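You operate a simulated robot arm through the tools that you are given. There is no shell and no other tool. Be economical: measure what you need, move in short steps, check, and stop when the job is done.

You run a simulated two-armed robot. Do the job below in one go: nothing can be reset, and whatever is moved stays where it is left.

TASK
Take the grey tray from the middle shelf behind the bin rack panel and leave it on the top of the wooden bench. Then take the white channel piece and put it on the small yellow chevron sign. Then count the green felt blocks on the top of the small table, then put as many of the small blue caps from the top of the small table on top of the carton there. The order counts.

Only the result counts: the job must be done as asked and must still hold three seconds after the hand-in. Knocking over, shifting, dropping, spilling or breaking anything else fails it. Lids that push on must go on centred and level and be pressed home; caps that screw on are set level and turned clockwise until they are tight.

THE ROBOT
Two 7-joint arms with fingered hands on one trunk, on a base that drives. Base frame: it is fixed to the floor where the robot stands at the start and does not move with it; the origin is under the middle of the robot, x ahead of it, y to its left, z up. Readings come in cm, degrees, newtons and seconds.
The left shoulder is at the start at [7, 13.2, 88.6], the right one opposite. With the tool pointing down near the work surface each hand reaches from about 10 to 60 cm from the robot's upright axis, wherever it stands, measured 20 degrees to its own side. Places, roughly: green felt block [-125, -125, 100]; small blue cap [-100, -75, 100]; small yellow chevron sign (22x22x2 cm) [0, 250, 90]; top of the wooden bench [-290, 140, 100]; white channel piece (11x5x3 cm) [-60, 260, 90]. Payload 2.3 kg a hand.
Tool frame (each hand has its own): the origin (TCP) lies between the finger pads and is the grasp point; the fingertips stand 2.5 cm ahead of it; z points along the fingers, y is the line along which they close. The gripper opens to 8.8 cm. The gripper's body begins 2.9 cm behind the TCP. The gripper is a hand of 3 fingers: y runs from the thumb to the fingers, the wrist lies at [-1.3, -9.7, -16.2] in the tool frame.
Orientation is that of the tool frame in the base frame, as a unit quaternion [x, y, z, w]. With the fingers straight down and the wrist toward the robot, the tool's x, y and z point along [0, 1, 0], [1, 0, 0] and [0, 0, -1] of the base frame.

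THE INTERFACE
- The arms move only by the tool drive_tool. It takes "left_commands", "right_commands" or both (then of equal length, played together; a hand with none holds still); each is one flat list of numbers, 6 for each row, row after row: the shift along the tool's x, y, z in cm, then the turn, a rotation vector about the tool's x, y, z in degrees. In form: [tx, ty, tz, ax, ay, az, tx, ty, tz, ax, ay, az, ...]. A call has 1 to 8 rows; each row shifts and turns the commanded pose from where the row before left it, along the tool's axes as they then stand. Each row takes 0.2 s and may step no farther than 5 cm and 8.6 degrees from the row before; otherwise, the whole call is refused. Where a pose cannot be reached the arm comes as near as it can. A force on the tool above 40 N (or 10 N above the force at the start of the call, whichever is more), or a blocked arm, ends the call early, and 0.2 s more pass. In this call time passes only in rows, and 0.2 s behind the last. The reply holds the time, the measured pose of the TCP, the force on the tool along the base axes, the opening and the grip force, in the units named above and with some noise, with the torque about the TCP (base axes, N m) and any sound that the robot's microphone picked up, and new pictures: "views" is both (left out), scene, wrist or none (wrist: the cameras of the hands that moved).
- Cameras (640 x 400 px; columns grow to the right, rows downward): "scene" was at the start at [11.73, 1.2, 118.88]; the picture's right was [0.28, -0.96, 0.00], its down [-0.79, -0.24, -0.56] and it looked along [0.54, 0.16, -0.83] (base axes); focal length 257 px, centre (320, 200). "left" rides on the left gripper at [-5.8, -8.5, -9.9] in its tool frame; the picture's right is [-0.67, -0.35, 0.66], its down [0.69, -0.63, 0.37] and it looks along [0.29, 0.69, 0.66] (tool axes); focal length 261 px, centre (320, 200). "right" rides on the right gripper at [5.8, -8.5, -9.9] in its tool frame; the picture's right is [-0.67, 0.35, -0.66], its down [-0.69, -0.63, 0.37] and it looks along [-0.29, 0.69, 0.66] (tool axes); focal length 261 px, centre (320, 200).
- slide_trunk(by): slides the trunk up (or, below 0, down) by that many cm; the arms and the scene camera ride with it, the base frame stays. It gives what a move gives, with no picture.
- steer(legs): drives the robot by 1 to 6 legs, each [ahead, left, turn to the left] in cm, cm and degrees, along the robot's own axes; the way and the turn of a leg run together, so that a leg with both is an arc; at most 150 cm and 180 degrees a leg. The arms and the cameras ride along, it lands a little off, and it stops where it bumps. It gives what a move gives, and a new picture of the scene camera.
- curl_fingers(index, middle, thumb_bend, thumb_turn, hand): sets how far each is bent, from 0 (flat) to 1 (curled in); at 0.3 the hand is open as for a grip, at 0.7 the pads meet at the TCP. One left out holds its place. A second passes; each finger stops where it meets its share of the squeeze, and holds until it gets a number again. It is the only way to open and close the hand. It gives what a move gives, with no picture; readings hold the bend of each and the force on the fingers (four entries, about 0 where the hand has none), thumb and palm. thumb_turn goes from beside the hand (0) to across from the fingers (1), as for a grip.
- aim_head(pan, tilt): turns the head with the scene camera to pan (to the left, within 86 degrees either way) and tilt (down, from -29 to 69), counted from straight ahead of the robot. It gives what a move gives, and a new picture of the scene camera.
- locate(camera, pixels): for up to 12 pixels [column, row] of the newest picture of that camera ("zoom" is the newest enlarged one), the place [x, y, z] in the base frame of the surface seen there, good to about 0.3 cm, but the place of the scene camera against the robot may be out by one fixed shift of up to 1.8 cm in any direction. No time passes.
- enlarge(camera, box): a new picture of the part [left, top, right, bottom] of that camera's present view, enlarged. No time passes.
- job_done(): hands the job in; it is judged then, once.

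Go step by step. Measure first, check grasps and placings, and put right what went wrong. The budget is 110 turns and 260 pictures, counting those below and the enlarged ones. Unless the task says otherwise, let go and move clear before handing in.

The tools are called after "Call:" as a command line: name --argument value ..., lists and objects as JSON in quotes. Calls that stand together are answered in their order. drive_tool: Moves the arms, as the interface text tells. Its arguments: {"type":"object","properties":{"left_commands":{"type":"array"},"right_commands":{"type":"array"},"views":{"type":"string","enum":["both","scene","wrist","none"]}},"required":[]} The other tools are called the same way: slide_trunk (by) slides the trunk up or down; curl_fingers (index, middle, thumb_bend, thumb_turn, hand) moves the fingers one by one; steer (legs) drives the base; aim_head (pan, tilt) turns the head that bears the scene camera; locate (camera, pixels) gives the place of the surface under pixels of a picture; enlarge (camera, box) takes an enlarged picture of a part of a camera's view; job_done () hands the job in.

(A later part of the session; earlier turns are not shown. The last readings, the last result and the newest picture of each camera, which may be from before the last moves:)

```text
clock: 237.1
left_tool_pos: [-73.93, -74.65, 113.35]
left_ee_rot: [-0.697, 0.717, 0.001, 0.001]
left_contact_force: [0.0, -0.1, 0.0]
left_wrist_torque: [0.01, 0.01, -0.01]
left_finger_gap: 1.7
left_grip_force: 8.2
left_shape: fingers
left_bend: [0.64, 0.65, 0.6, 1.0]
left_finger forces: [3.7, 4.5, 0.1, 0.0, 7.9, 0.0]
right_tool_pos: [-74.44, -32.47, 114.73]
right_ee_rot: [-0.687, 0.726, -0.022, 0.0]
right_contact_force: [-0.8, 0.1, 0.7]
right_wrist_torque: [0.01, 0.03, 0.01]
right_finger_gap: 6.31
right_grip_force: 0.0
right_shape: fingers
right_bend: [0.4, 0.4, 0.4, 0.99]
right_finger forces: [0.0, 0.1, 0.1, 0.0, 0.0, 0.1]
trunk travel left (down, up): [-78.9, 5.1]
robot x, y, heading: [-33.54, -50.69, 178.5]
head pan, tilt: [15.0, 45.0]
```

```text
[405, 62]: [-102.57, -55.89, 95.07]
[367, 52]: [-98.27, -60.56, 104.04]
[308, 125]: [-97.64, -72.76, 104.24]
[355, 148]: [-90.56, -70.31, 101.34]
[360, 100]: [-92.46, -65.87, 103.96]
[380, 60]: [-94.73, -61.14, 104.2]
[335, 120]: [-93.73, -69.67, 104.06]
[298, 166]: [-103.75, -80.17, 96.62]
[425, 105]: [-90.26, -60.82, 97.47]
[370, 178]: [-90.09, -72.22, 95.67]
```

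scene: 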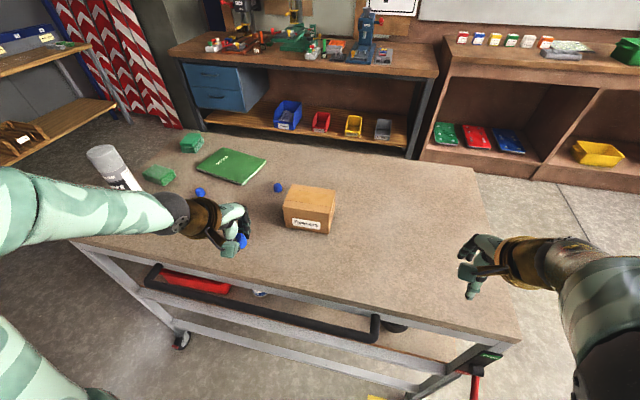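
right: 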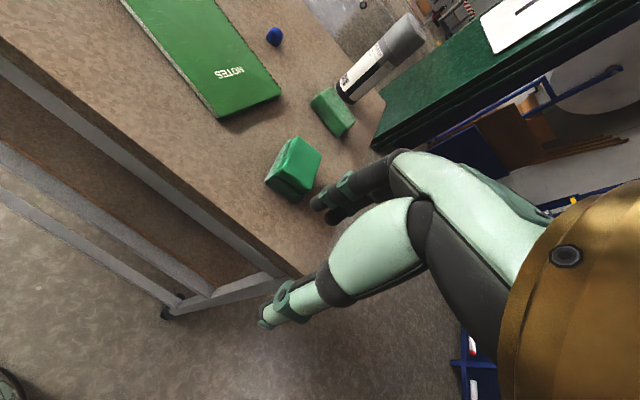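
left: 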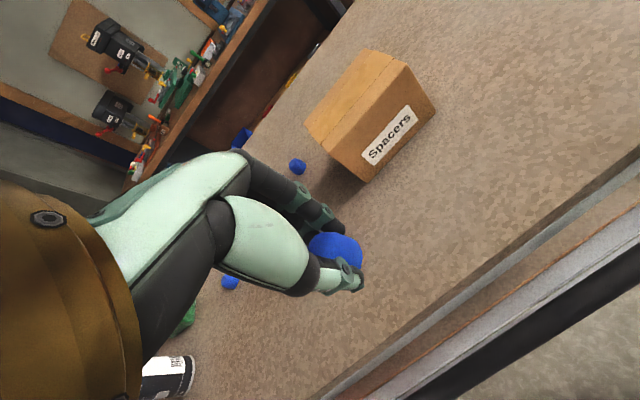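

Carton top: x -90.3…-98.5, y -60.7…-73, z≈104.1. I'll drive 9 cm nearer and 4.5 cm right, aiming to put the first cap at about (-94.4,-70).

Call:
steer --legs '[[9, -4.5, 1.5]]'

Call:
drive_tool --left_commands '[0, 3, 0, 0, 0, 0]' --views "wrist"

```text
clock: 238.2
left_tool_pos: [-81.73, -71.36, 113.51]
left_ee_rot: [-0.707, 0.707, 0.003, -0.001]
left_contact_force: [-0.3, -0.3, 0.2]
left_wrist_torque: [0.02, 0.0, -0.02]
left_finger_gap: 1.72
left_grip_force: 7.8
left_shape: fingers
left_bend: [0.64, 0.65, 0.6, 1.0]
left_finger forces: [3.7, 4.5, 0.1, 0.0, 7.9, 0.0]
right_tool_pos: [-83.41, -29.2, 114.97]
right_ee_rot: [-0.697, 0.717, -0.02, -0.001]
right_contact_force: [0.9, 0.5, 0.5]
right_wrist_torque: [-0.05, 0.03, 0.0]
right_finger_gap: 6.33
right_grip_force: 0.0
right_shape: fingers
right_bend: [0.4, 0.4, 0.4, 0.99]
right_finger forces: [0.0, 0.1, 0.1, 0.0, 0.1, 0.0]
trunk travel left (down, up): [-78.9, 5.1]
robot x, y, heading: [-42.28, -46.11, 179.9]
head pan, tilt: [15.0, 45.0]
```

scene: 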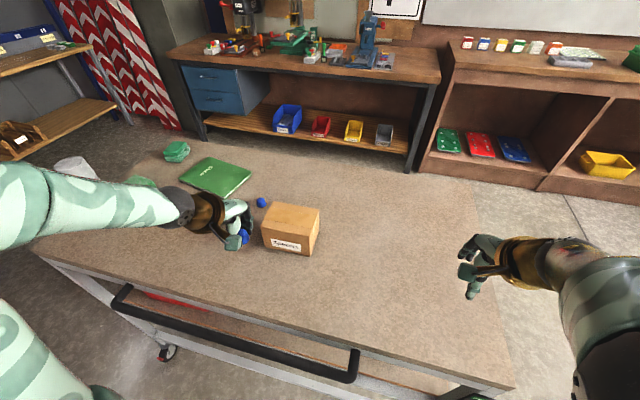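

```text
clock: 238.6
left_tool_pos: [-85.39, -71.13, 113.32]
left_ee_rot: [-0.707, 0.707, -0.001, 0.0]
left_contact_force: [0.2, 0.1, 0.1]
left_wrist_torque: [0.02, -0.01, 0.02]
left_finger_gap: 1.71
left_grip_force: 7.9
left_shape: fingers
left_bend: [0.64, 0.65, 0.6, 1.0]
left_finger forces: [3.7, 4.4, 0.1, 0.1, 8.0, 0.0]
right_tool_pos: [-83.9, -28.81, 114.78]
right_ee_rot: [-0.696, 0.718, -0.023, 0.001]
right_contact_force: [-0.3, -0.1, 1.1]
right_wrist_torque: [-0.02, 0.0, 0.02]
right_finger_gap: 6.31
right_grip_force: 0.1
right_shape: fingers
right_bend: [0.4, 0.4, 0.4, 0.99]
right_finger forces: [0.0, 0.0, 0.1, 0.0, 0.1, 0.1]
trunk travel left (down, up): [-78.9, 5.1]
robot x, y, heading: [-42.57, -46.17, 179.6]
head pan, tilt: [15.0, 45.0]
```

left: 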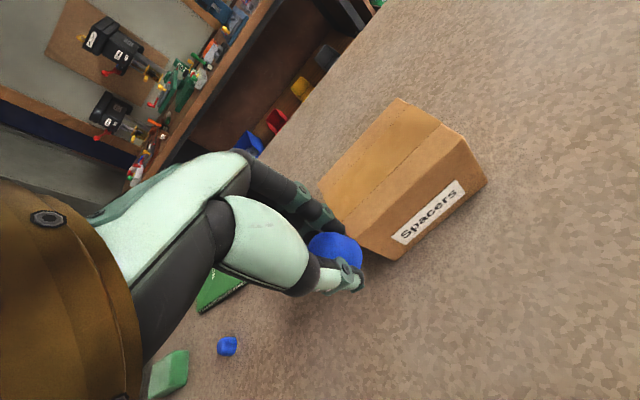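

Moving over the carton and lowering close to its top.

Call:
drive_tool --left_commands '[-0.4, 3, 0, 0, 0, 0, -0.4, 3, 0, 0, 0, 0, -0.3, 3, 0, 0, 0, 0, 0, 0, 2, 0, 0, 0, 0, 0, 2, 0, 0, 0]' --views "both"

Call:
enlarge --camera "left" --box '[240, 160, 480, 360]'

```text
clock: 239.8
left_tool_pos: [-94.21, -70.09, 109.11]
left_ee_rot: [-0.707, 0.707, 0.0, 0.0]
left_contact_force: [-0.6, -0.4, -0.2]
left_wrist_torque: [-0.02, -0.01, -0.02]
left_finger_gap: 1.7
left_grip_force: 8.0
left_shape: fingers
left_bend: [0.64, 0.65, 0.6, 1.0]
left_finger forces: [3.6, 4.5, 0.0, 0.1, 7.8, 0.1]
right_tool_pos: [-83.77, -28.86, 114.79]
right_ee_rot: [-0.696, 0.718, -0.022, 0.001]
right_contact_force: [0.4, 0.3, 0.3]
right_wrist_torque: [0.0, 0.0, 0.02]
right_finger_gap: 6.3
right_grip_force: 0.0
right_shape: fingers
right_bend: [0.4, 0.4, 0.4, 0.99]
right_finger forces: [0.0, 0.0, 0.1, 0.0, 0.1, 0.0]
trunk travel left (down, up): [-78.9, 5.1]
robot x, y, heading: [-42.53, -45.8, 179.7]
head pan, tilt: [15.0, 45.0]
```

scene: 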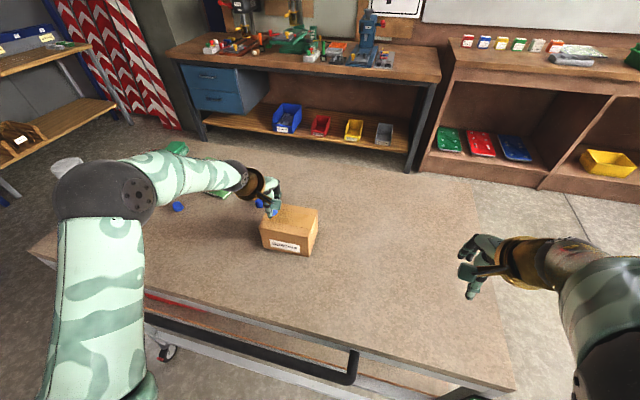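
left: 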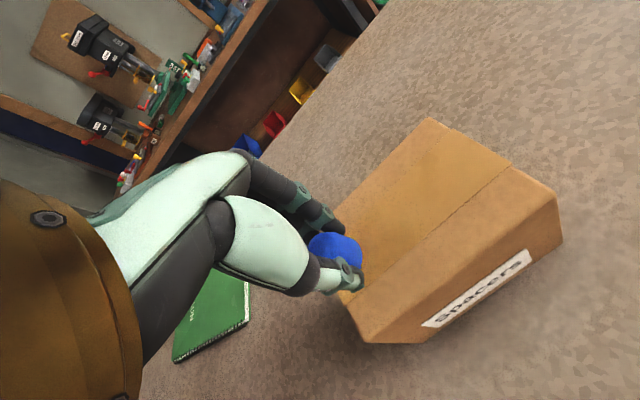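

```text
2.00 times, centred on (360, 260) of left
```

zoom: 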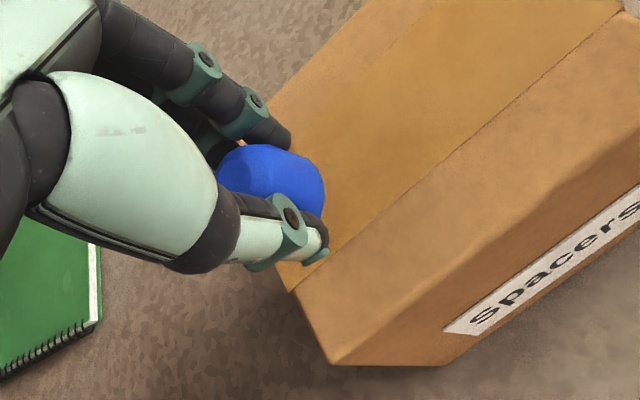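

The cap hovers ~2 cm above the carton. I'll shift 0.7 cm inward and lower.

Call:
drive_tool --left_commands '[-0.7, 0.2, 0.8, 0, 0, 0, 0, 0, 0.8, 0, 0, 0, 0, 0, 0.3, 0, 0, 0]' --views "wrist"

```text
clock: 240.6
left_tool_pos: [-94.31, -69.28, 107.39]
left_ee_rot: [-0.707, 0.708, 0.0, 0.0]
left_contact_force: [1.0, -0.2, 0.6]
left_wrist_torque: [0.01, -0.01, -0.01]
left_finger_gap: 1.71
left_grip_force: 8.4
left_shape: fingers
left_bend: [0.64, 0.65, 0.6, 1.0]
left_finger forces: [3.6, 4.5, 0.0, 0.0, 7.8, 0.0]
right_tool_pos: [-83.72, -28.77, 114.8]
right_ee_rot: [-0.696, 0.718, -0.022, 0.001]
right_contact_force: [0.3, -0.2, 0.6]
right_wrist_torque: [0.04, 0.01, -0.01]
right_finger_gap: 6.33
right_grip_force: 0.1
right_shape: fingers
right_bend: [0.4, 0.4, 0.4, 0.99]
right_finger forces: [0.0, 0.1, 0.0, 0.0, 0.0, 0.0]
trunk travel left (down, up): [-78.9, 5.1]
robot x, y, heading: [-42.5, -45.68, 179.7]
head pan, tilt: [15.0, 45.0]
```

left: 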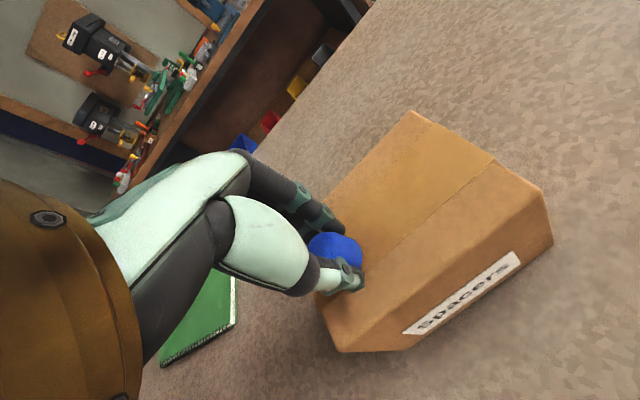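

Fine lowering to contact.

Call:
drive_tool --left_commands '[0, 0, 0.2, 0, 0, 0, 0, 0, 0.15, 0, 0, 0]' --views "none"

```text
clock: 241.2
left_tool_pos: [-94.19, -69.39, 107.04]
left_ee_rot: [-0.707, 0.708, 0.001, 0.001]
left_contact_force: [-0.1, 0.5, -0.7]
left_wrist_torque: [-0.01, 0.0, 0.02]
left_finger_gap: 1.7
left_grip_force: 8.2
left_shape: fingers
left_bend: [0.64, 0.65, 0.6, 1.0]
left_finger forces: [3.6, 4.5, 0.0, 0.1, 7.8, 0.0]
right_tool_pos: [-83.78, -28.85, 114.82]
right_ee_rot: [-0.696, 0.718, -0.022, 0.0]
right_contact_force: [-0.2, 0.4, -0.8]
right_wrist_torque: [0.01, -0.08, 0.02]
right_finger_gap: 6.27
right_grip_force: 0.0
right_shape: fingers
right_bend: [0.4, 0.4, 0.4, 0.99]
right_finger forces: [0.0, 0.0, 0.0, 0.0, 0.0, 0.0]
trunk travel left (down, up): [-78.9, 5.1]
robot x, y, heading: [-42.18, -45.7, 179.7]
head pan, tilt: [15.0, 45.0]
```

Call:
drive_tool --left_commands '[0, 0, 0.15, 0, 0, 0, 0, 0, 0.1, 0, 0, 0]' --views "wrist"

Call:
enlarge --camera "left" --box '[270, 200, 390, 320]'

```text
clock: 241.8
left_tool_pos: [-94.22, -69.32, 106.82]
left_ee_rot: [-0.706, 0.708, 0.0, -0.001]
left_contact_force: [-0.3, 0.2, 0.6]
left_wrist_torque: [-0.01, -0.01, -0.01]
left_finger_gap: 1.69
left_grip_force: 8.7
left_shape: fingers
left_bend: [0.64, 0.65, 0.6, 1.0]
left_finger forces: [3.8, 5.2, 0.0, 0.0, 7.8, 0.0]
right_tool_pos: [-83.76, -28.82, 114.76]
right_ee_rot: [-0.696, 0.718, -0.022, 0.0]
right_contact_force: [-0.6, -0.7, -0.1]
right_wrist_torque: [0.0, 0.03, 0.0]
right_finger_gap: 6.32
right_grip_force: 0.1
right_shape: fingers
right_bend: [0.4, 0.4, 0.4, 0.99]
right_finger forces: [0.1, 0.0, 0.0, 0.0, 0.0, 0.1]
trunk travel left (down, up): [-78.9, 5.1]
robot x, y, heading: [-42.44, -45.74, 179.9]
head pan, tilt: [15.0, 45.0]
```

left: 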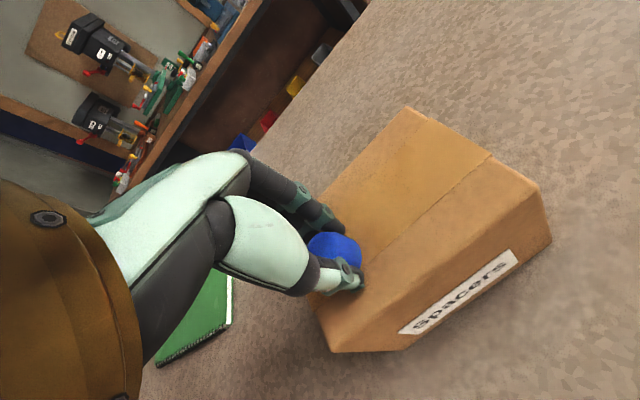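

```text
3.33 times, centred on (330, 260) of left
```

zoom: 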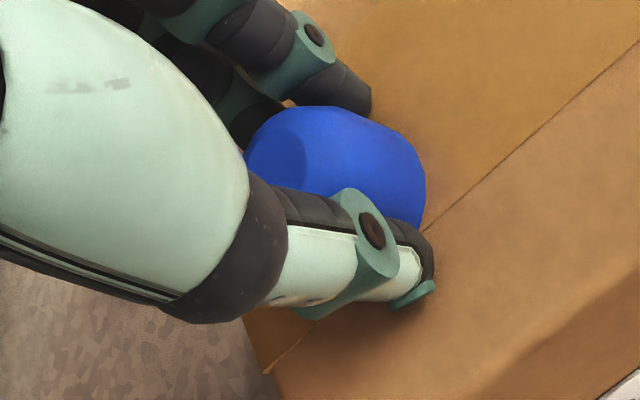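

Contact is beginning (finger load rises). I'll release gently, then rise.

Call:
curl_fingers --hand "left" --index 0.55 --middle 0.55 --thumb_bend 0.52

Call:
curl_fingers --hand "left" --index 0.48 --middle 0.48 --thumb_bend 0.46

Call:
drive_tool --left_commands '[0, 0, -1, 0, 0, 0, 0, 0, -2, 0, 0, 0, 0, 0, -3, 0, 0, 0]' --views "wrist"

```text
clock: 242.8
left_tool_pos: [-94.33, -69.38, 106.77]
left_ee_rot: [-0.706, 0.708, 0.0, 0.0]
left_contact_force: [0.1, -0.8, 1.9]
left_wrist_torque: [-0.01, 0.03, 0.02]
left_finger_gap: 3.34
left_grip_force: 1.0
left_shape: fingers
left_bend: [0.55, 0.56, 0.52, 1.0]
left_finger forces: [0.0, 1.3, 0.0, 0.1, 0.0, 0.1]
right_tool_pos: [-83.66, -28.79, 114.82]
right_ee_rot: [-0.696, 0.718, -0.022, 0.0]
right_contact_force: [0.4, 0.7, -0.3]
right_wrist_torque: [0.02, -0.01, 0.0]
right_finger_gap: 6.31
right_grip_force: 0.1
right_shape: fingers
right_bend: [0.4, 0.4, 0.4, 0.99]
right_finger forces: [0.1, 0.0, 0.0, 0.0, 0.0, 0.1]
trunk travel left (down, up): [-78.9, 5.1]
robot x, y, heading: [-42.47, -45.98, 179.5]
head pan, tilt: [15.0, 45.0]
```

```text
clock: 243.8
left_tool_pos: [-94.06, -69.34, 106.87]
left_ee_rot: [-0.706, 0.708, 0.001, -0.001]
left_contact_force: [1.1, -0.6, 2.2]
left_wrist_torque: [-0.02, 0.04, 0.04]
left_finger_gap: 4.75
left_grip_force: 1.4
left_shape: fingers
left_bend: [0.48, 0.49, 0.46, 1.0]
left_finger forces: [0.0, 2.2, 0.0, 0.1, 0.0, 0.0]
right_tool_pos: [-83.53, -28.86, 114.85]
right_ee_rot: [-0.696, 0.718, -0.021, 0.0]
right_contact_force: [0.8, 0.4, -0.5]
right_wrist_torque: [0.0, 0.02, 0.0]
right_finger_gap: 6.31
right_grip_force: 0.1
right_shape: fingers
right_bend: [0.4, 0.4, 0.4, 0.99]
right_finger forces: [0.0, 0.0, 0.1, 0.0, 0.0, 0.0]
trunk travel left (down, up): [-78.9, 5.1]
robot x, y, heading: [-42.37, -45.62, 179.8]
head pan, tilt: [15.0, 45.0]
```

```text
clock: 244.6
left_tool_pos: [-94.11, -69.26, 112.83]
left_ee_rot: [-0.707, 0.707, 0.001, -0.001]
left_contact_force: [-0.5, -0.6, -0.1]
left_wrist_torque: [-0.01, -0.02, -0.04]
left_finger_gap: 4.75
left_grip_force: 0.0
left_shape: fingers
left_bend: [0.48, 0.48, 0.46, 1.0]
left_finger forces: [0.0, 0.1, 0.0, 0.1, 0.0, 0.0]
right_tool_pos: [-83.59, -28.76, 114.84]
right_ee_rot: [-0.696, 0.717, -0.022, 0.001]
right_contact_force: [0.1, -0.5, 0.0]
right_wrist_torque: [0.03, 0.0, -0.02]
right_finger_gap: 6.29
right_grip_force: 0.0
right_shape: fingers
right_bend: [0.4, 0.4, 0.4, 0.99]
right_finger forces: [0.0, 0.0, 0.0, 0.1, 0.0, 0.1]
trunk travel left (down, up): [-78.9, 5.1]
robot x, y, heading: [-42.32, -45.65, 179.7]
head pan, tilt: [15.0, 45.0]
```

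left: 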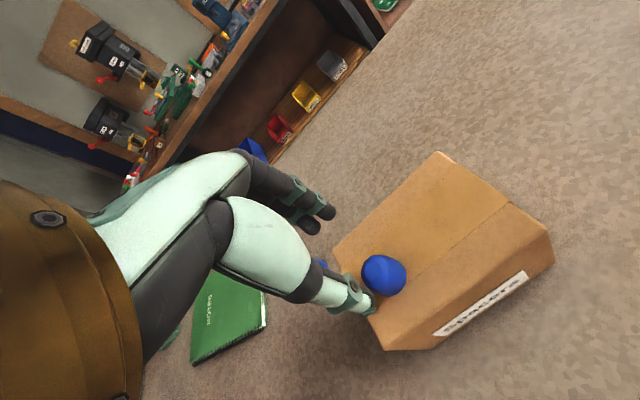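

The first cap stands on the carton. I'm retracting the left hand and driving left 34 cm for cap A near (-97,-104).

Call:
drive_tool --left_commands '[0, -4, -1, 0, 0, 0, 0, -4, 0, 0, 0, 0, 0, -3, 0, 0, 0, 0]' --views "none"

Call:
steer --legs '[[-3, 0, 0], [0, 34, 0], [2, 0, 0]]'

Call:
drive_tool --left_commands '[0, 2, 0, 0, 0, 0]' --views "both"

```text
clock: 245.4
left_tool_pos: [-83.54, -69.27, 113.51]
left_ee_rot: [-0.706, 0.708, 0.0, 0.0]
left_contact_force: [0.0, -0.2, 0.3]
left_wrist_torque: [0.01, -0.02, 0.01]
left_finger_gap: 4.75
left_grip_force: 0.1
left_shape: fingers
left_bend: [0.48, 0.48, 0.46, 1.0]
left_finger forces: [0.0, 0.1, 0.1, 0.1, 0.1, 0.1]
right_tool_pos: [-83.67, -28.82, 114.91]
right_ee_rot: [-0.696, 0.718, -0.022, 0.0]
right_contact_force: [-0.4, -0.3, 0.4]
right_wrist_torque: [-0.02, 0.0, 0.0]
right_finger_gap: 6.31
right_grip_force: 0.1
right_shape: fingers
right_bend: [0.4, 0.4, 0.4, 0.99]
right_finger forces: [0.1, 0.0, 0.1, 0.0, 0.1, 0.0]
trunk travel left (down, up): [-78.9, 5.1]
robot x, y, heading: [-42.01, -45.42, 179.7]
head pan, tilt: [15.0, 45.0]
```

```text
clock: 248.5
left_tool_pos: [-82.29, -103.74, 113.74]
left_ee_rot: [0.707, -0.707, -0.001, 0.001]
left_contact_force: [0.9, 0.1, -0.5]
left_wrist_torque: [0.02, 0.03, -0.02]
left_finger_gap: 4.77
left_grip_force: 0.1
left_shape: fingers
left_bend: [0.48, 0.48, 0.46, 1.0]
left_finger forces: [0.0, 0.0, 0.1, 0.1, 0.1, 0.1]
right_tool_pos: [-82.38, -63.25, 115.06]
right_ee_rot: [-0.698, 0.716, -0.02, -0.001]
right_contact_force: [0.0, 0.6, -0.5]
right_wrist_torque: [0.01, 0.05, 0.03]
right_finger_gap: 6.31
right_grip_force: 0.1
right_shape: fingers
right_bend: [0.4, 0.4, 0.4, 0.99]
right_finger forces: [0.0, 0.1, 0.1, 0.0, 0.1, 0.0]
trunk travel left (down, up): [-78.9, 5.1]
robot x, y, heading: [-41.52, -80.58, 180.2]
head pan, tilt: [15.0, 45.0]
```

scene: 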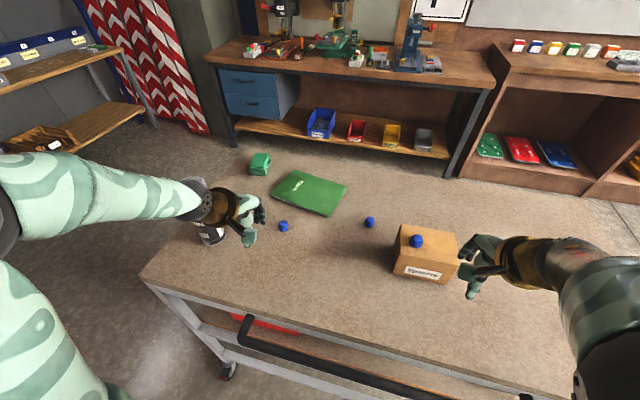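

```text
clock: 248.9
left_tool_pos: [-84.94, -103.72, 113.48]
left_ee_rot: [0.708, -0.707, 0.002, -0.002]
left_contact_force: [-0.4, 0.2, -0.1]
left_wrist_torque: [0.03, -0.03, 0.03]
left_finger_gap: 4.76
left_grip_force: 0.1
left_shape: fingers
left_bend: [0.48, 0.48, 0.46, 1.0]
left_finger forces: [0.0, 0.1, 0.0, 0.0, 0.1, 0.0]
right_tool_pos: [-82.98, -63.07, 114.7]
right_ee_rot: [-0.697, 0.717, -0.023, 0.001]
right_contact_force: [-0.1, -0.4, -0.3]
right_wrist_torque: [0.0, 0.02, 0.01]
right_finger_gap: 6.32
right_grip_force: 0.1
right_shape: fingers
right_bend: [0.4, 0.4, 0.4, 0.99]
right_finger forces: [0.0, 0.0, 0.1, 0.0, 0.0, 0.1]
trunk travel left (down, up): [-78.9, 5.1]
robot x, y, heading: [-41.22, -79.88, 180.0]
head pan, tilt: [15.0, 45.0]
```

scene: 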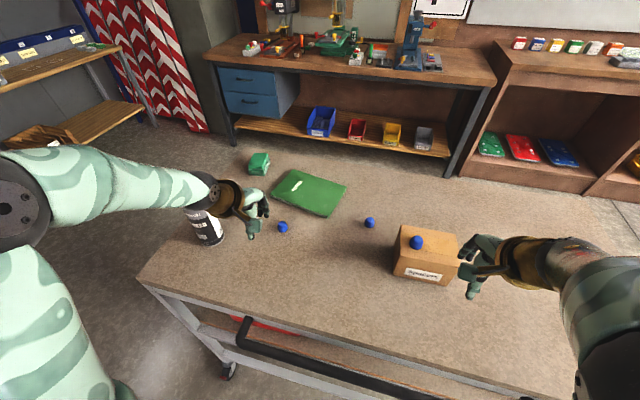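
left: 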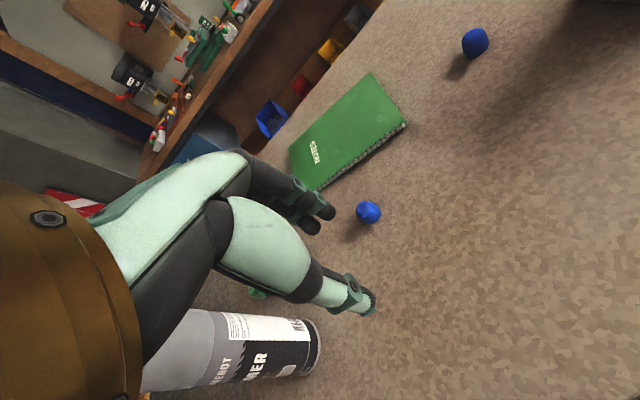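

The cap A is at left picture (368,212) and the spray can near (270,345). I'll measure both to ensure clearance.

Call:
locate --camera "left" --pixels '[[366, 212], [362, 205], [376, 208], [366, 221], [310, 340], [200, 320], [190, 365], [255, 370], [474, 42]]'

Call:
enlarge --camera "left" --box '[340, 180, 400, 240]'

Call:
locate --camera "scene" --pixels '[[190, 210], [205, 205], [208, 240], [195, 195], [240, 235], [100, 170]]'

```text
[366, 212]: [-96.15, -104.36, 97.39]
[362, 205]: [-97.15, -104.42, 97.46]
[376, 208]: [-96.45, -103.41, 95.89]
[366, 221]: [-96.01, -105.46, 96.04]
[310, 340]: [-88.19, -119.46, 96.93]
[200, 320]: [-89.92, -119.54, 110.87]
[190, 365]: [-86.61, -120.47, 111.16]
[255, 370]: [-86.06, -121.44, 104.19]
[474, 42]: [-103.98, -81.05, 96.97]
```

```text
6.67 times, centred on (370, 210) of left
```

zoom: 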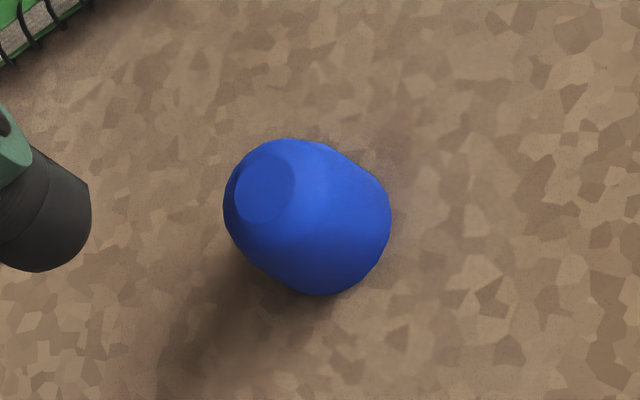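

```text
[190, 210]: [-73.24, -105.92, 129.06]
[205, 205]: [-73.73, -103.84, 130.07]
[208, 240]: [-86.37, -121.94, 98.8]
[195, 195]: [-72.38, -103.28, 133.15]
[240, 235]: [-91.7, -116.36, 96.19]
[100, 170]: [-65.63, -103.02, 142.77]
```

The can is at (-88,-121), about 12 cm clear of the hand's path. I'm moving over cap A at ≈(-97.1,-104.4).

Call:
drive_tool --left_commands '[0.2, 3, 2, 0, 0, 0, 0.2, 3, 2, 0, 0, 0, 0.2, 3, 3, 0, 0, 0, 0.1, 3, 3.5, 0, 0, 0]' --views "both"

Call:
enlarge --camera "left" --box '[240, 160, 480, 360]'

```text
clock: 249.9
left_tool_pos: [-96.66, -104.47, 103.05]
left_ee_rot: [-0.707, 0.707, -0.001, 0.001]
left_contact_force: [-0.6, -0.2, -0.3]
left_wrist_torque: [-0.02, -0.02, -0.01]
left_finger_gap: 4.76
left_grip_force: 0.0
left_shape: fingers
left_bend: [0.48, 0.48, 0.46, 1.0]
left_finger forces: [0.0, 0.0, 0.1, 0.0, 0.1, 0.0]
right_tool_pos: [-83.07, -63.08, 114.83]
right_ee_rot: [-0.697, 0.716, -0.022, 0.001]
right_contact_force: [-0.4, 0.3, 0.4]
right_wrist_torque: [0.03, 0.0, -0.03]
right_finger_gap: 6.29
right_grip_force: 0.0
right_shape: fingers
right_bend: [0.4, 0.4, 0.4, 0.99]
right_finger forces: [0.0, 0.0, 0.0, 0.0, 0.0, 0.1]
trunk travel left (down, up): [-78.9, 5.1]
robot x, y, heading: [-41.4, -79.79, 180.0]
head pan, tilt: [15.0, 45.0]
```

scene: 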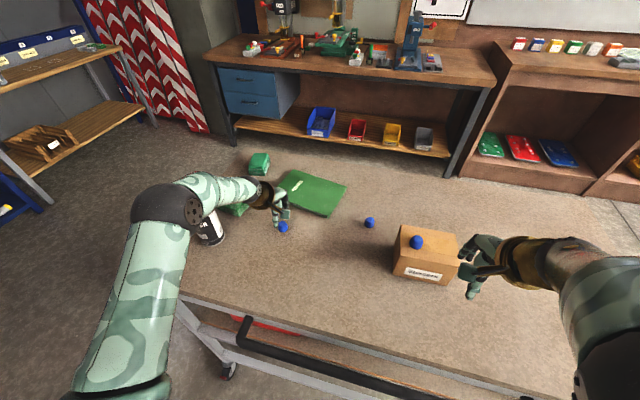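
left: 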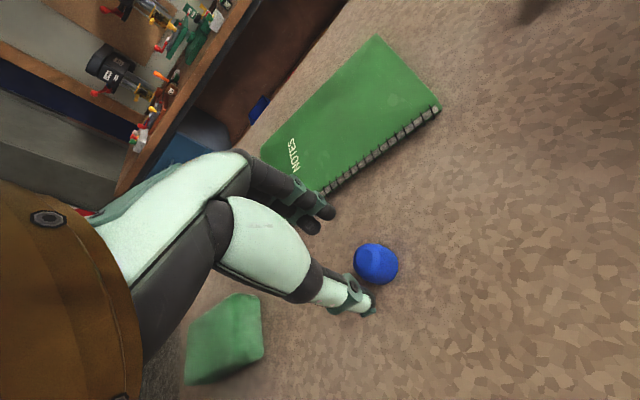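

```text
2.00 times, centred on (360, 260) of left
```

zoom: 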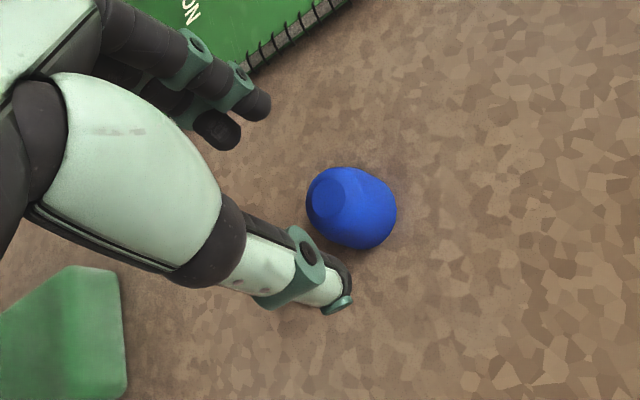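

Cap is at nearly the same picture place as before the first good grasp. I'll check elbow-to-can clearance before going lower.

Call:
locate --camera "scene" --pixels '[[190, 205], [175, 225], [205, 195], [215, 225], [205, 235], [150, 190]]'

Call:
locate --camera "zoom" --pixels '[[328, 198], [310, 205], [352, 178], [385, 230], [345, 240]]'

```text
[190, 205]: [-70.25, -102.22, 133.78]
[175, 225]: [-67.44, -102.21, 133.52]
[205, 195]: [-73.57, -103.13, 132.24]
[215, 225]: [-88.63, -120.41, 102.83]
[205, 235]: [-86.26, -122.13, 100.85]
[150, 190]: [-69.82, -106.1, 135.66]
```

```text
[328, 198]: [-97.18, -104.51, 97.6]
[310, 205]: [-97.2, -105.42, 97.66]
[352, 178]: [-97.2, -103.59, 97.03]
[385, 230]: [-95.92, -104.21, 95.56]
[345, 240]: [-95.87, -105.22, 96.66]
```

Clear. Adjusting 0.45 cm, descending, closing and lifting.

Call:
drive_tool --left_commands '[0, 0.45, 2, 0, 0, 0, 0, 0, 2, 0, 0, 0, 0, 0, 1.1, 0, 0, 0]' --views "none"

Call:
curl_fingers --hand "left" --index 0.7 --middle 0.7 --thumb_bend 0.7

Call:
drive_tool --left_commands '[0, 0, -0.5, 0, 0, 0, 0, 0, -2, 0, 0, 0, 0, 0, -3, 0, 0, 0]' --views "wrist"

```text
clock: 250.7
left_tool_pos: [-97.02, -104.32, 98.05]
left_ee_rot: [-0.707, 0.707, 0.0, -0.001]
left_contact_force: [0.0, -0.1, -0.2]
left_wrist_torque: [-0.01, 0.0, -0.06]
left_finger_gap: 4.77
left_grip_force: 0.0
left_shape: fingers
left_bend: [0.48, 0.48, 0.46, 1.0]
left_finger forces: [0.1, 0.0, 0.1, 0.0, 0.1, 0.0]
right_tool_pos: [-82.83, -63.17, 114.83]
right_ee_rot: [-0.697, 0.716, -0.022, 0.001]
right_contact_force: [-0.8, 0.3, -0.6]
right_wrist_torque: [-0.01, -0.01, 0.01]
right_finger_gap: 6.34
right_grip_force: 0.1
right_shape: fingers
right_bend: [0.4, 0.4, 0.4, 0.99]
right_finger forces: [0.0, 0.0, 0.0, 0.1, 0.0, 0.0]
trunk travel left (down, up): [-78.9, 5.1]
robot x, y, heading: [-41.3, -80.08, 179.9]
head pan, tilt: [15.0, 45.0]
```

```text
clock: 251.7
left_tool_pos: [-96.95, -104.36, 98.14]
left_ee_rot: [-0.707, 0.707, 0.0, 0.0]
left_contact_force: [-0.1, -0.6, 0.3]
left_wrist_torque: [0.04, 0.01, 0.0]
left_finger_gap: 1.82
left_grip_force: 8.4
left_shape: fingers
left_bend: [0.64, 0.64, 0.59, 1.0]
left_finger forces: [3.8, 4.7, 0.0, 0.0, 8.7, 0.0]
right_tool_pos: [-82.94, -63.06, 114.82]
right_ee_rot: [-0.698, 0.716, -0.022, 0.001]
right_contact_force: [0.6, -0.3, 0.1]
right_wrist_torque: [-0.01, 0.01, 0.0]
right_finger_gap: 6.32
right_grip_force: 0.1
right_shape: fingers
right_bend: [0.4, 0.4, 0.4, 0.99]
right_finger forces: [0.0, 0.1, 0.0, 0.1, 0.0, 0.1]
trunk travel left (down, up): [-78.9, 5.1]
robot x, y, heading: [-41.63, -80.16, 180.1]
head pan, tilt: [15.0, 45.0]
```

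```text
clock: 252.5
left_tool_pos: [-96.97, -104.28, 103.45]
left_ee_rot: [0.707, -0.707, 0.0, 0.0]
left_contact_force: [-0.7, 0.5, -0.7]
left_wrist_torque: [-0.01, 0.06, -0.02]
left_finger_gap: 1.82
left_grip_force: 8.4
left_shape: fingers
left_bend: [0.64, 0.64, 0.59, 1.0]
left_finger forces: [4.0, 4.8, 0.0, 0.0, 8.5, 0.0]
right_tool_pos: [-82.76, -63.1, 114.82]
right_ee_rot: [-0.697, 0.716, -0.023, 0.0]
right_contact_force: [-0.8, 0.5, -0.5]
right_wrist_torque: [-0.04, -0.01, -0.03]
right_finger_gap: 6.32
right_grip_force: 0.0
right_shape: fingers
right_bend: [0.4, 0.4, 0.4, 0.99]
right_finger forces: [0.0, 0.1, 0.1, 0.0, 0.0, 0.0]
trunk travel left (down, up): [-78.9, 5.1]
robot x, y, heading: [-41.17, -80.11, 179.7]
head pan, tilt: [15.0, 45.0]
```

left: 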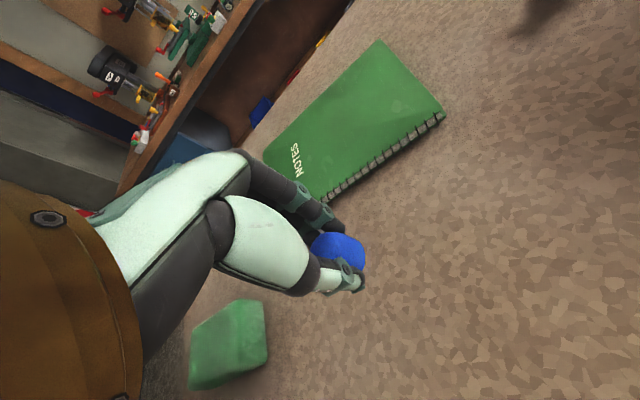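

Cap A is held. I'm raising, retracting, and driving right to the carton.

Call:
drive_tool --left_commands '[0, 0, -4, 0, 0, 0, 0, -3, -4, 0, 0, 0, 0, -4, -2, 0, 0, 0, 0, -4, 0, 0, 0, 0]' --views "none"

Call:
steer --legs '[[0, -40.5, 0]]'

Call:
drive_tool --left_commands '[0, 1, 0, 0, 0, 0]' --views "both"

```text
clock: 253.5
left_tool_pos: [-85.66, -104.39, 113.51]
left_ee_rot: [0.708, -0.707, 0.0, 0.0]
left_contact_force: [-0.2, -0.3, 0.2]
left_wrist_torque: [0.02, 0.01, 0.0]
left_finger_gap: 1.83
left_grip_force: 8.9
left_shape: fingers
left_bend: [0.64, 0.64, 0.6, 1.0]
left_finger forces: [4.0, 4.9, 0.0, 0.0, 8.3, 0.0]
right_tool_pos: [-82.72, -63.11, 114.79]
right_ee_rot: [-0.698, 0.716, -0.022, 0.0]
right_contact_force: [-1.0, 0.8, 0.2]
right_wrist_torque: [0.0, -0.03, -0.01]
right_finger_gap: 6.32
right_grip_force: 0.1
right_shape: fingers
right_bend: [0.4, 0.4, 0.4, 0.99]
right_finger forces: [0.0, 0.0, 0.0, 0.1, 0.0, 0.0]
trunk travel left (down, up): [-78.9, 5.1]
robot x, y, heading: [-41.32, -79.44, 180.1]
head pan, tilt: [15.0, 45.0]
```

```text
clock: 256.0
left_tool_pos: [-85.78, -64.15, 113.42]
left_ee_rot: [0.708, -0.706, -0.002, -0.001]
left_contact_force: [-0.5, 0.4, -0.4]
left_wrist_torque: [0.04, 0.03, 0.0]
left_finger_gap: 1.81
left_grip_force: 8.7
left_shape: fingers
left_bend: [0.64, 0.64, 0.6, 1.0]
left_finger forces: [4.1, 5.1, 0.1, 0.0, 8.2, 0.0]
right_tool_pos: [-82.81, -22.87, 114.84]
right_ee_rot: [-0.697, 0.716, -0.021, 0.002]
right_contact_force: [-0.7, -0.3, 0.3]
right_wrist_torque: [-0.01, -0.02, -0.01]
right_finger_gap: 6.34
right_grip_force: 0.2
right_shape: fingers
right_bend: [0.4, 0.4, 0.4, 0.99]
right_finger forces: [0.1, 0.1, 0.0, 0.1, 0.0, 0.0]
trunk travel left (down, up): [-78.9, 5.1]
robot x, y, heading: [-41.24, -39.63, -179.8]
head pan, tilt: [15.0, 45.0]
```

scene: 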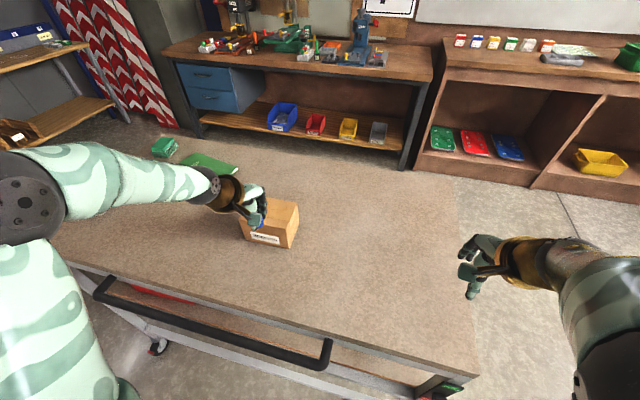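

```text
clock: 256.4
left_tool_pos: [-87.02, -63.88, 113.36]
left_ee_rot: [0.708, -0.706, 0.001, 0.0]
left_contact_force: [0.1, -0.2, -0.9]
left_wrist_torque: [0.03, -0.01, 0.01]
left_finger_gap: 1.85
left_grip_force: 8.4
left_shape: fingers
left_bend: [0.64, 0.64, 0.6, 1.0]
left_finger forces: [4.1, 5.0, 0.1, 0.0, 8.4, 0.1]
right_tool_pos: [-82.92, -22.45, 114.74]
right_ee_rot: [-0.697, 0.717, -0.023, -0.001]
right_contact_force: [0.8, 0.4, 0.2]
right_wrist_torque: [-0.01, 0.02, -0.01]
right_finger_gap: 6.31
right_grip_force: 0.1
right_shape: fingers
right_bend: [0.4, 0.4, 0.4, 0.99]
right_finger forces: [0.1, 0.0, 0.1, 0.1, 0.1, 0.0]
trunk travel left (down, up): [-78.9, 5.1]
robot x, y, heading: [-41.76, -39.79, -180.2]
head pan, tilt: [15.0, 45.0]
```

scene: 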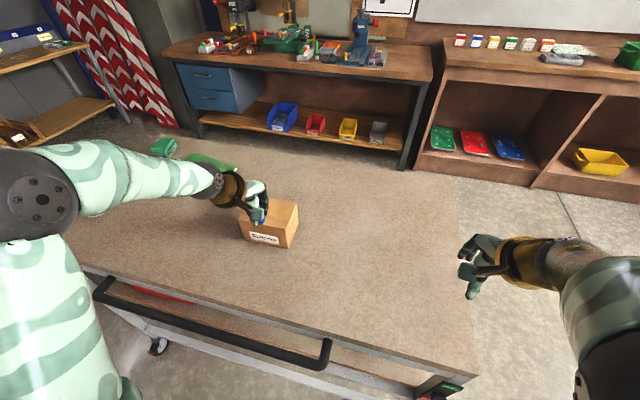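
left: 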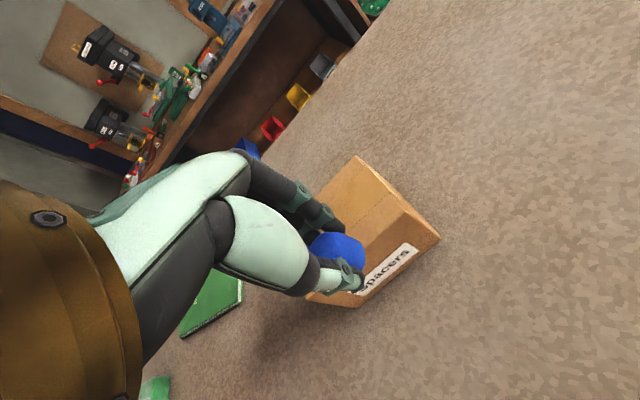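

Aligned at y≈-63.9. Moving over the carton and lowering in steps.

Call:
drive_tool --left_commands '[0, 3.7, 0, 0, 0, 0, 0, 3.7, 0, 0, 0, 0, 0, 0, 2, 0, 0, 0, 0, 0, 2, 0, 0, 0, 0, 0, 1.6, 0, 0, 0]' --views "both"

```text
clock: 257.6
left_tool_pos: [-94.37, -63.99, 107.76]
left_ee_rot: [0.708, -0.706, -0.001, 0.0]
left_contact_force: [0.8, -0.9, 0.1]
left_wrist_torque: [0.02, -0.01, -0.01]
left_finger_gap: 1.81
left_grip_force: 9.3
left_shape: fingers
left_bend: [0.64, 0.64, 0.6, 1.0]
left_finger forces: [4.1, 5.1, 0.0, 0.0, 8.2, 0.1]
right_tool_pos: [-83.0, -22.69, 114.82]
right_ee_rot: [-0.698, 0.716, -0.022, 0.0]
right_contact_force: [0.3, 0.5, 0.6]
right_wrist_torque: [0.02, 0.0, 0.05]
right_finger_gap: 6.32
right_grip_force: 0.1
right_shape: fingers
right_bend: [0.4, 0.4, 0.4, 0.99]
right_finger forces: [0.0, 0.1, 0.0, 0.0, 0.0, 0.2]
trunk travel left (down, up): [-78.9, 5.1]
robot x, y, heading: [-41.83, -39.34, -179.8]
head pan, tilt: [15.0, 45.0]
```

scene: 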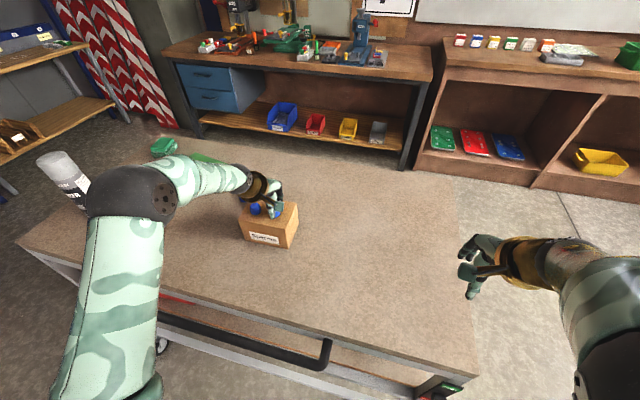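
left: 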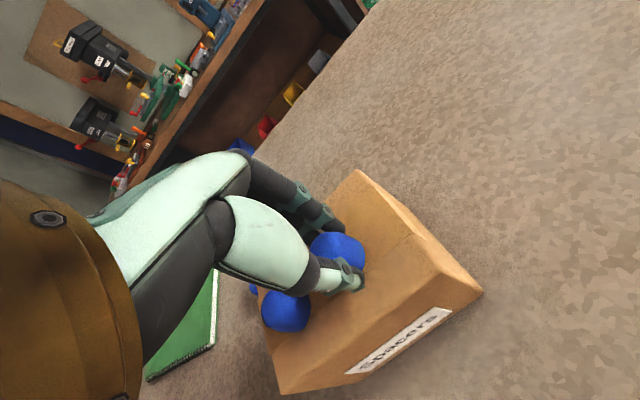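

The first cap stands next to it. Fine lowering.

Call:
drive_tool --left_commands '[0, 0, 0.4, 0, 0, 0, 0, 0, 0.2, 0, 0, 0, 0, 0, 0.15, 0, 0, 0]' --views "none"

```text
clock: 258.4
left_tool_pos: [-94.07, -63.87, 107.09]
left_ee_rot: [0.708, -0.706, 0.0, -0.001]
left_contact_force: [-0.1, -0.7, 0.5]
left_wrist_torque: [-0.04, -0.01, -0.02]
left_finger_gap: 1.79
left_grip_force: 9.6
left_shape: fingers
left_bend: [0.64, 0.64, 0.6, 1.0]
left_finger forces: [4.2, 5.4, 0.0, 0.1, 8.3, 0.1]
right_tool_pos: [-82.9, -22.62, 114.81]
right_ee_rot: [-0.698, 0.716, -0.022, 0.0]
right_contact_force: [-0.1, -0.4, 0.7]
right_wrist_torque: [0.02, -0.05, 0.02]
right_finger_gap: 6.32
right_grip_force: 0.1
right_shape: fingers
right_bend: [0.4, 0.4, 0.4, 0.99]
right_finger forces: [0.1, 0.0, 0.0, 0.0, 0.0, 0.0]
trunk travel left (down, up): [-78.9, 5.1]
robot x, y, heading: [-41.47, -39.43, -180.1]
head pan, tilt: [15.0, 45.0]
```

Finger load just rises (contact beginning). I'll go 0.1 lower, release gently and lift.

Call:
drive_tool --left_commands '[0, 0, 0.12, 0, 0, 0]' --views "none"

Call:
curl_fingers --hand "left" --index 0.55 --middle 0.55 --thumb_bend 0.52

Call:
curl_fingers --hand "left" --index 0.48 --middle 0.48 --thumb_bend 0.46

Call:
drive_tool --left_commands '[0, 0, -1, 0, 0, 0, 0, 0, -2, 0, 0, 0, 0, 0, -3, 0, 0, 0, 0, -3, -1, 0, 0, 0, 0, -4, 0, 0, 0, 0]' --views "both"

```text
clock: 258.8
left_tool_pos: [-94.09, -63.89, 106.97]
left_ee_rot: [0.708, -0.707, -0.001, 0.001]
left_contact_force: [-1.1, 0.5, 3.0]
left_wrist_torque: [-0.03, 0.01, 0.02]
left_finger_gap: 1.77
left_grip_force: 8.8
left_shape: fingers
left_bend: [0.64, 0.64, 0.6, 1.0]
left_finger forces: [4.5, 5.6, 0.0, 0.0, 8.6, 0.0]
right_tool_pos: [-82.75, -22.65, 114.82]
right_ee_rot: [-0.698, 0.716, -0.022, 0.0]
right_contact_force: [0.2, -0.2, 0.1]
right_wrist_torque: [-0.05, 0.02, -0.03]
right_finger_gap: 6.32
right_grip_force: 0.1
right_shape: fingers
right_bend: [0.4, 0.4, 0.4, 0.99]
right_finger forces: [0.0, 0.1, 0.0, 0.0, 0.0, 0.0]
trunk travel left (down, up): [-78.9, 5.1]
robot x, y, heading: [-41.42, -39.52, -179.7]
head pan, tilt: [15.0, 45.0]
```

```text
clock: 259.8
left_tool_pos: [-94.21, -63.96, 106.83]
left_ee_rot: [0.707, -0.707, -0.001, 0.0]
left_contact_force: [0.5, 0.5, 0.7]
left_wrist_torque: [0.0, -0.02, 0.04]
left_finger_gap: 3.36
left_grip_force: 0.0
left_shape: fingers
left_bend: [0.55, 0.55, 0.52, 1.0]
left_finger forces: [0.0, 0.4, 0.0, 0.1, 0.0, 0.0]
right_tool_pos: [-82.9, -22.7, 114.78]
right_ee_rot: [-0.697, 0.716, -0.023, 0.001]
right_contact_force: [-0.4, 0.0, 0.7]
right_wrist_torque: [0.0, -0.03, -0.03]
right_finger_gap: 6.31
right_grip_force: 0.1
right_shape: fingers
right_bend: [0.4, 0.4, 0.4, 0.99]
right_finger forces: [0.0, 0.1, 0.0, 0.0, 0.0, 0.0]
trunk travel left (down, up): [-78.9, 5.1]
robot x, y, heading: [-41.71, -39.26, -179.7]
head pan, tilt: [15.0, 45.0]
```

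```text
clock: 260.8
left_tool_pos: [-94.17, -63.84, 106.85]
left_ee_rot: [0.708, -0.706, 0.0, 0.0]
left_contact_force: [0.6, 0.1, 1.0]
left_wrist_torque: [-0.04, 0.01, -0.03]
left_finger_gap: 4.74
left_grip_force: 0.4
left_shape: fingers
left_bend: [0.48, 0.48, 0.46, 1.0]
left_finger forces: [0.0, 0.9, 0.1, 0.0, 0.1, 0.1]
right_tool_pos: [-82.81, -22.69, 114.95]
right_ee_rot: [-0.697, 0.716, -0.022, 0.0]
right_contact_force: [-0.2, -0.1, -0.2]
right_wrist_torque: [0.05, 0.02, 0.01]
right_finger_gap: 6.32
right_grip_force: 0.3
right_shape: fingers
right_bend: [0.4, 0.4, 0.4, 0.99]
right_finger forces: [0.0, 0.1, 0.0, 0.1, 0.0, 0.0]
trunk travel left (down, up): [-78.9, 5.1]
robot x, y, heading: [-41.42, -39.96, -180.3]
head pan, tilt: [15.0, 45.0]
```

```text
clock: 262.0
left_tool_pos: [-86.8, -63.81, 114.09]
left_ee_rot: [0.708, -0.706, 0.0, 0.001]
left_contact_force: [0.3, 0.0, -1.3]
left_wrist_torque: [-0.01, -0.01, -0.03]
left_finger_gap: 4.77
left_grip_force: 0.1
left_shape: fingers
left_bend: [0.48, 0.48, 0.46, 1.0]
left_finger forces: [0.1, 0.1, 0.0, 0.0, 0.0, 0.1]
right_tool_pos: [-82.78, -22.7, 114.87]
right_ee_rot: [-0.699, 0.715, -0.021, 0.0]
right_contact_force: [1.0, 0.5, -0.5]
right_wrist_torque: [0.01, 0.03, 0.01]
right_finger_gap: 6.32
right_grip_force: 0.0
right_shape: fingers
right_bend: [0.4, 0.4, 0.4, 0.99]
right_finger forces: [0.0, 0.1, 0.1, 0.1, 0.2, 0.0]
trunk travel left (down, up): [-78.9, 5.1]
robot x, y, heading: [-41.7, -39.06, -180.1]
head pan, tilt: [15.0, 45.0]
```

scene: 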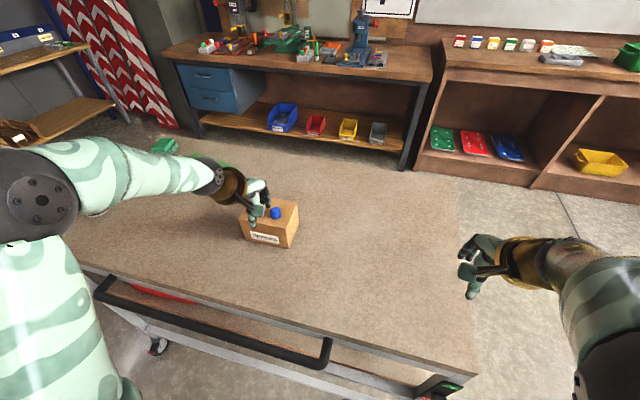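
left: 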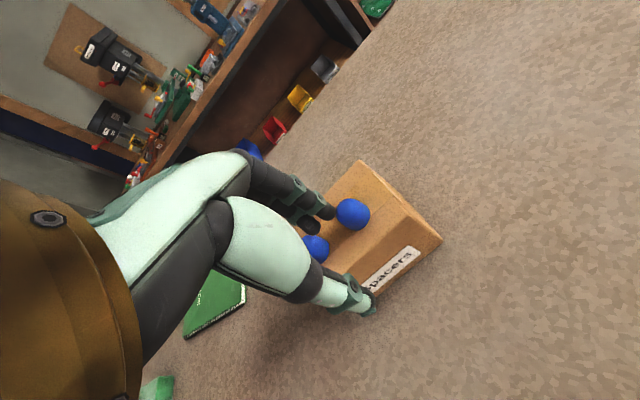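

Both caps stand on the carton. I'm backing away for a final check of the whole table and one more look at the green blocks.

Call:
steer --legs '[[-25, 0, 0], [0, 45, 0]]'

Call:
enlarge --camera "scene" --box '[160, 100, 480, 300]'

```text
clock: 266.2
left_tool_pos: [-61.74, -109.12, 114.17]
left_ee_rot: [0.708, -0.706, 0.001, 0.0]
left_contact_force: [-0.6, 0.0, -0.8]
left_wrist_torque: [0.0, -0.03, 0.02]
left_finger_gap: 4.78
left_grip_force: 0.1
left_shape: fingers
left_bend: [0.48, 0.48, 0.46, 1.0]
left_finger forces: [0.0, 0.0, 0.0, 0.1, 0.1, 0.1]
right_tool_pos: [-57.58, -67.88, 114.73]
right_ee_rot: [-0.698, 0.716, -0.023, -0.001]
right_contact_force: [-0.2, 0.0, 0.1]
right_wrist_torque: [-0.06, 0.01, -0.01]
right_finger_gap: 6.31
right_grip_force: 0.1
right_shape: fingers
right_bend: [0.4, 0.4, 0.4, 0.99]
right_finger forces: [0.1, 0.1, 0.1, 0.0, 0.1, 0.1]
trunk travel left (down, up): [-78.9, 5.1]
robot x, y, heading: [-16.11, -84.76, -179.8]
head pan, tilt: [15.0, 45.0]
```

scene: 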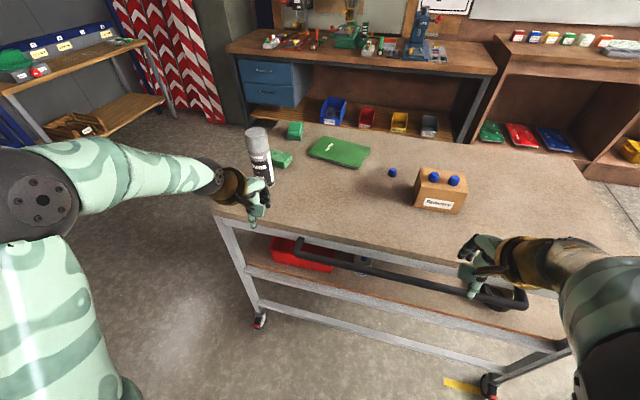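

```text
2.00 times, centred on (320, 200) of scene
```

zoom: 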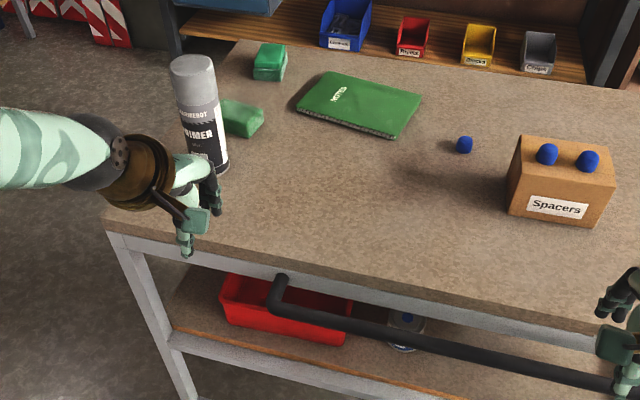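

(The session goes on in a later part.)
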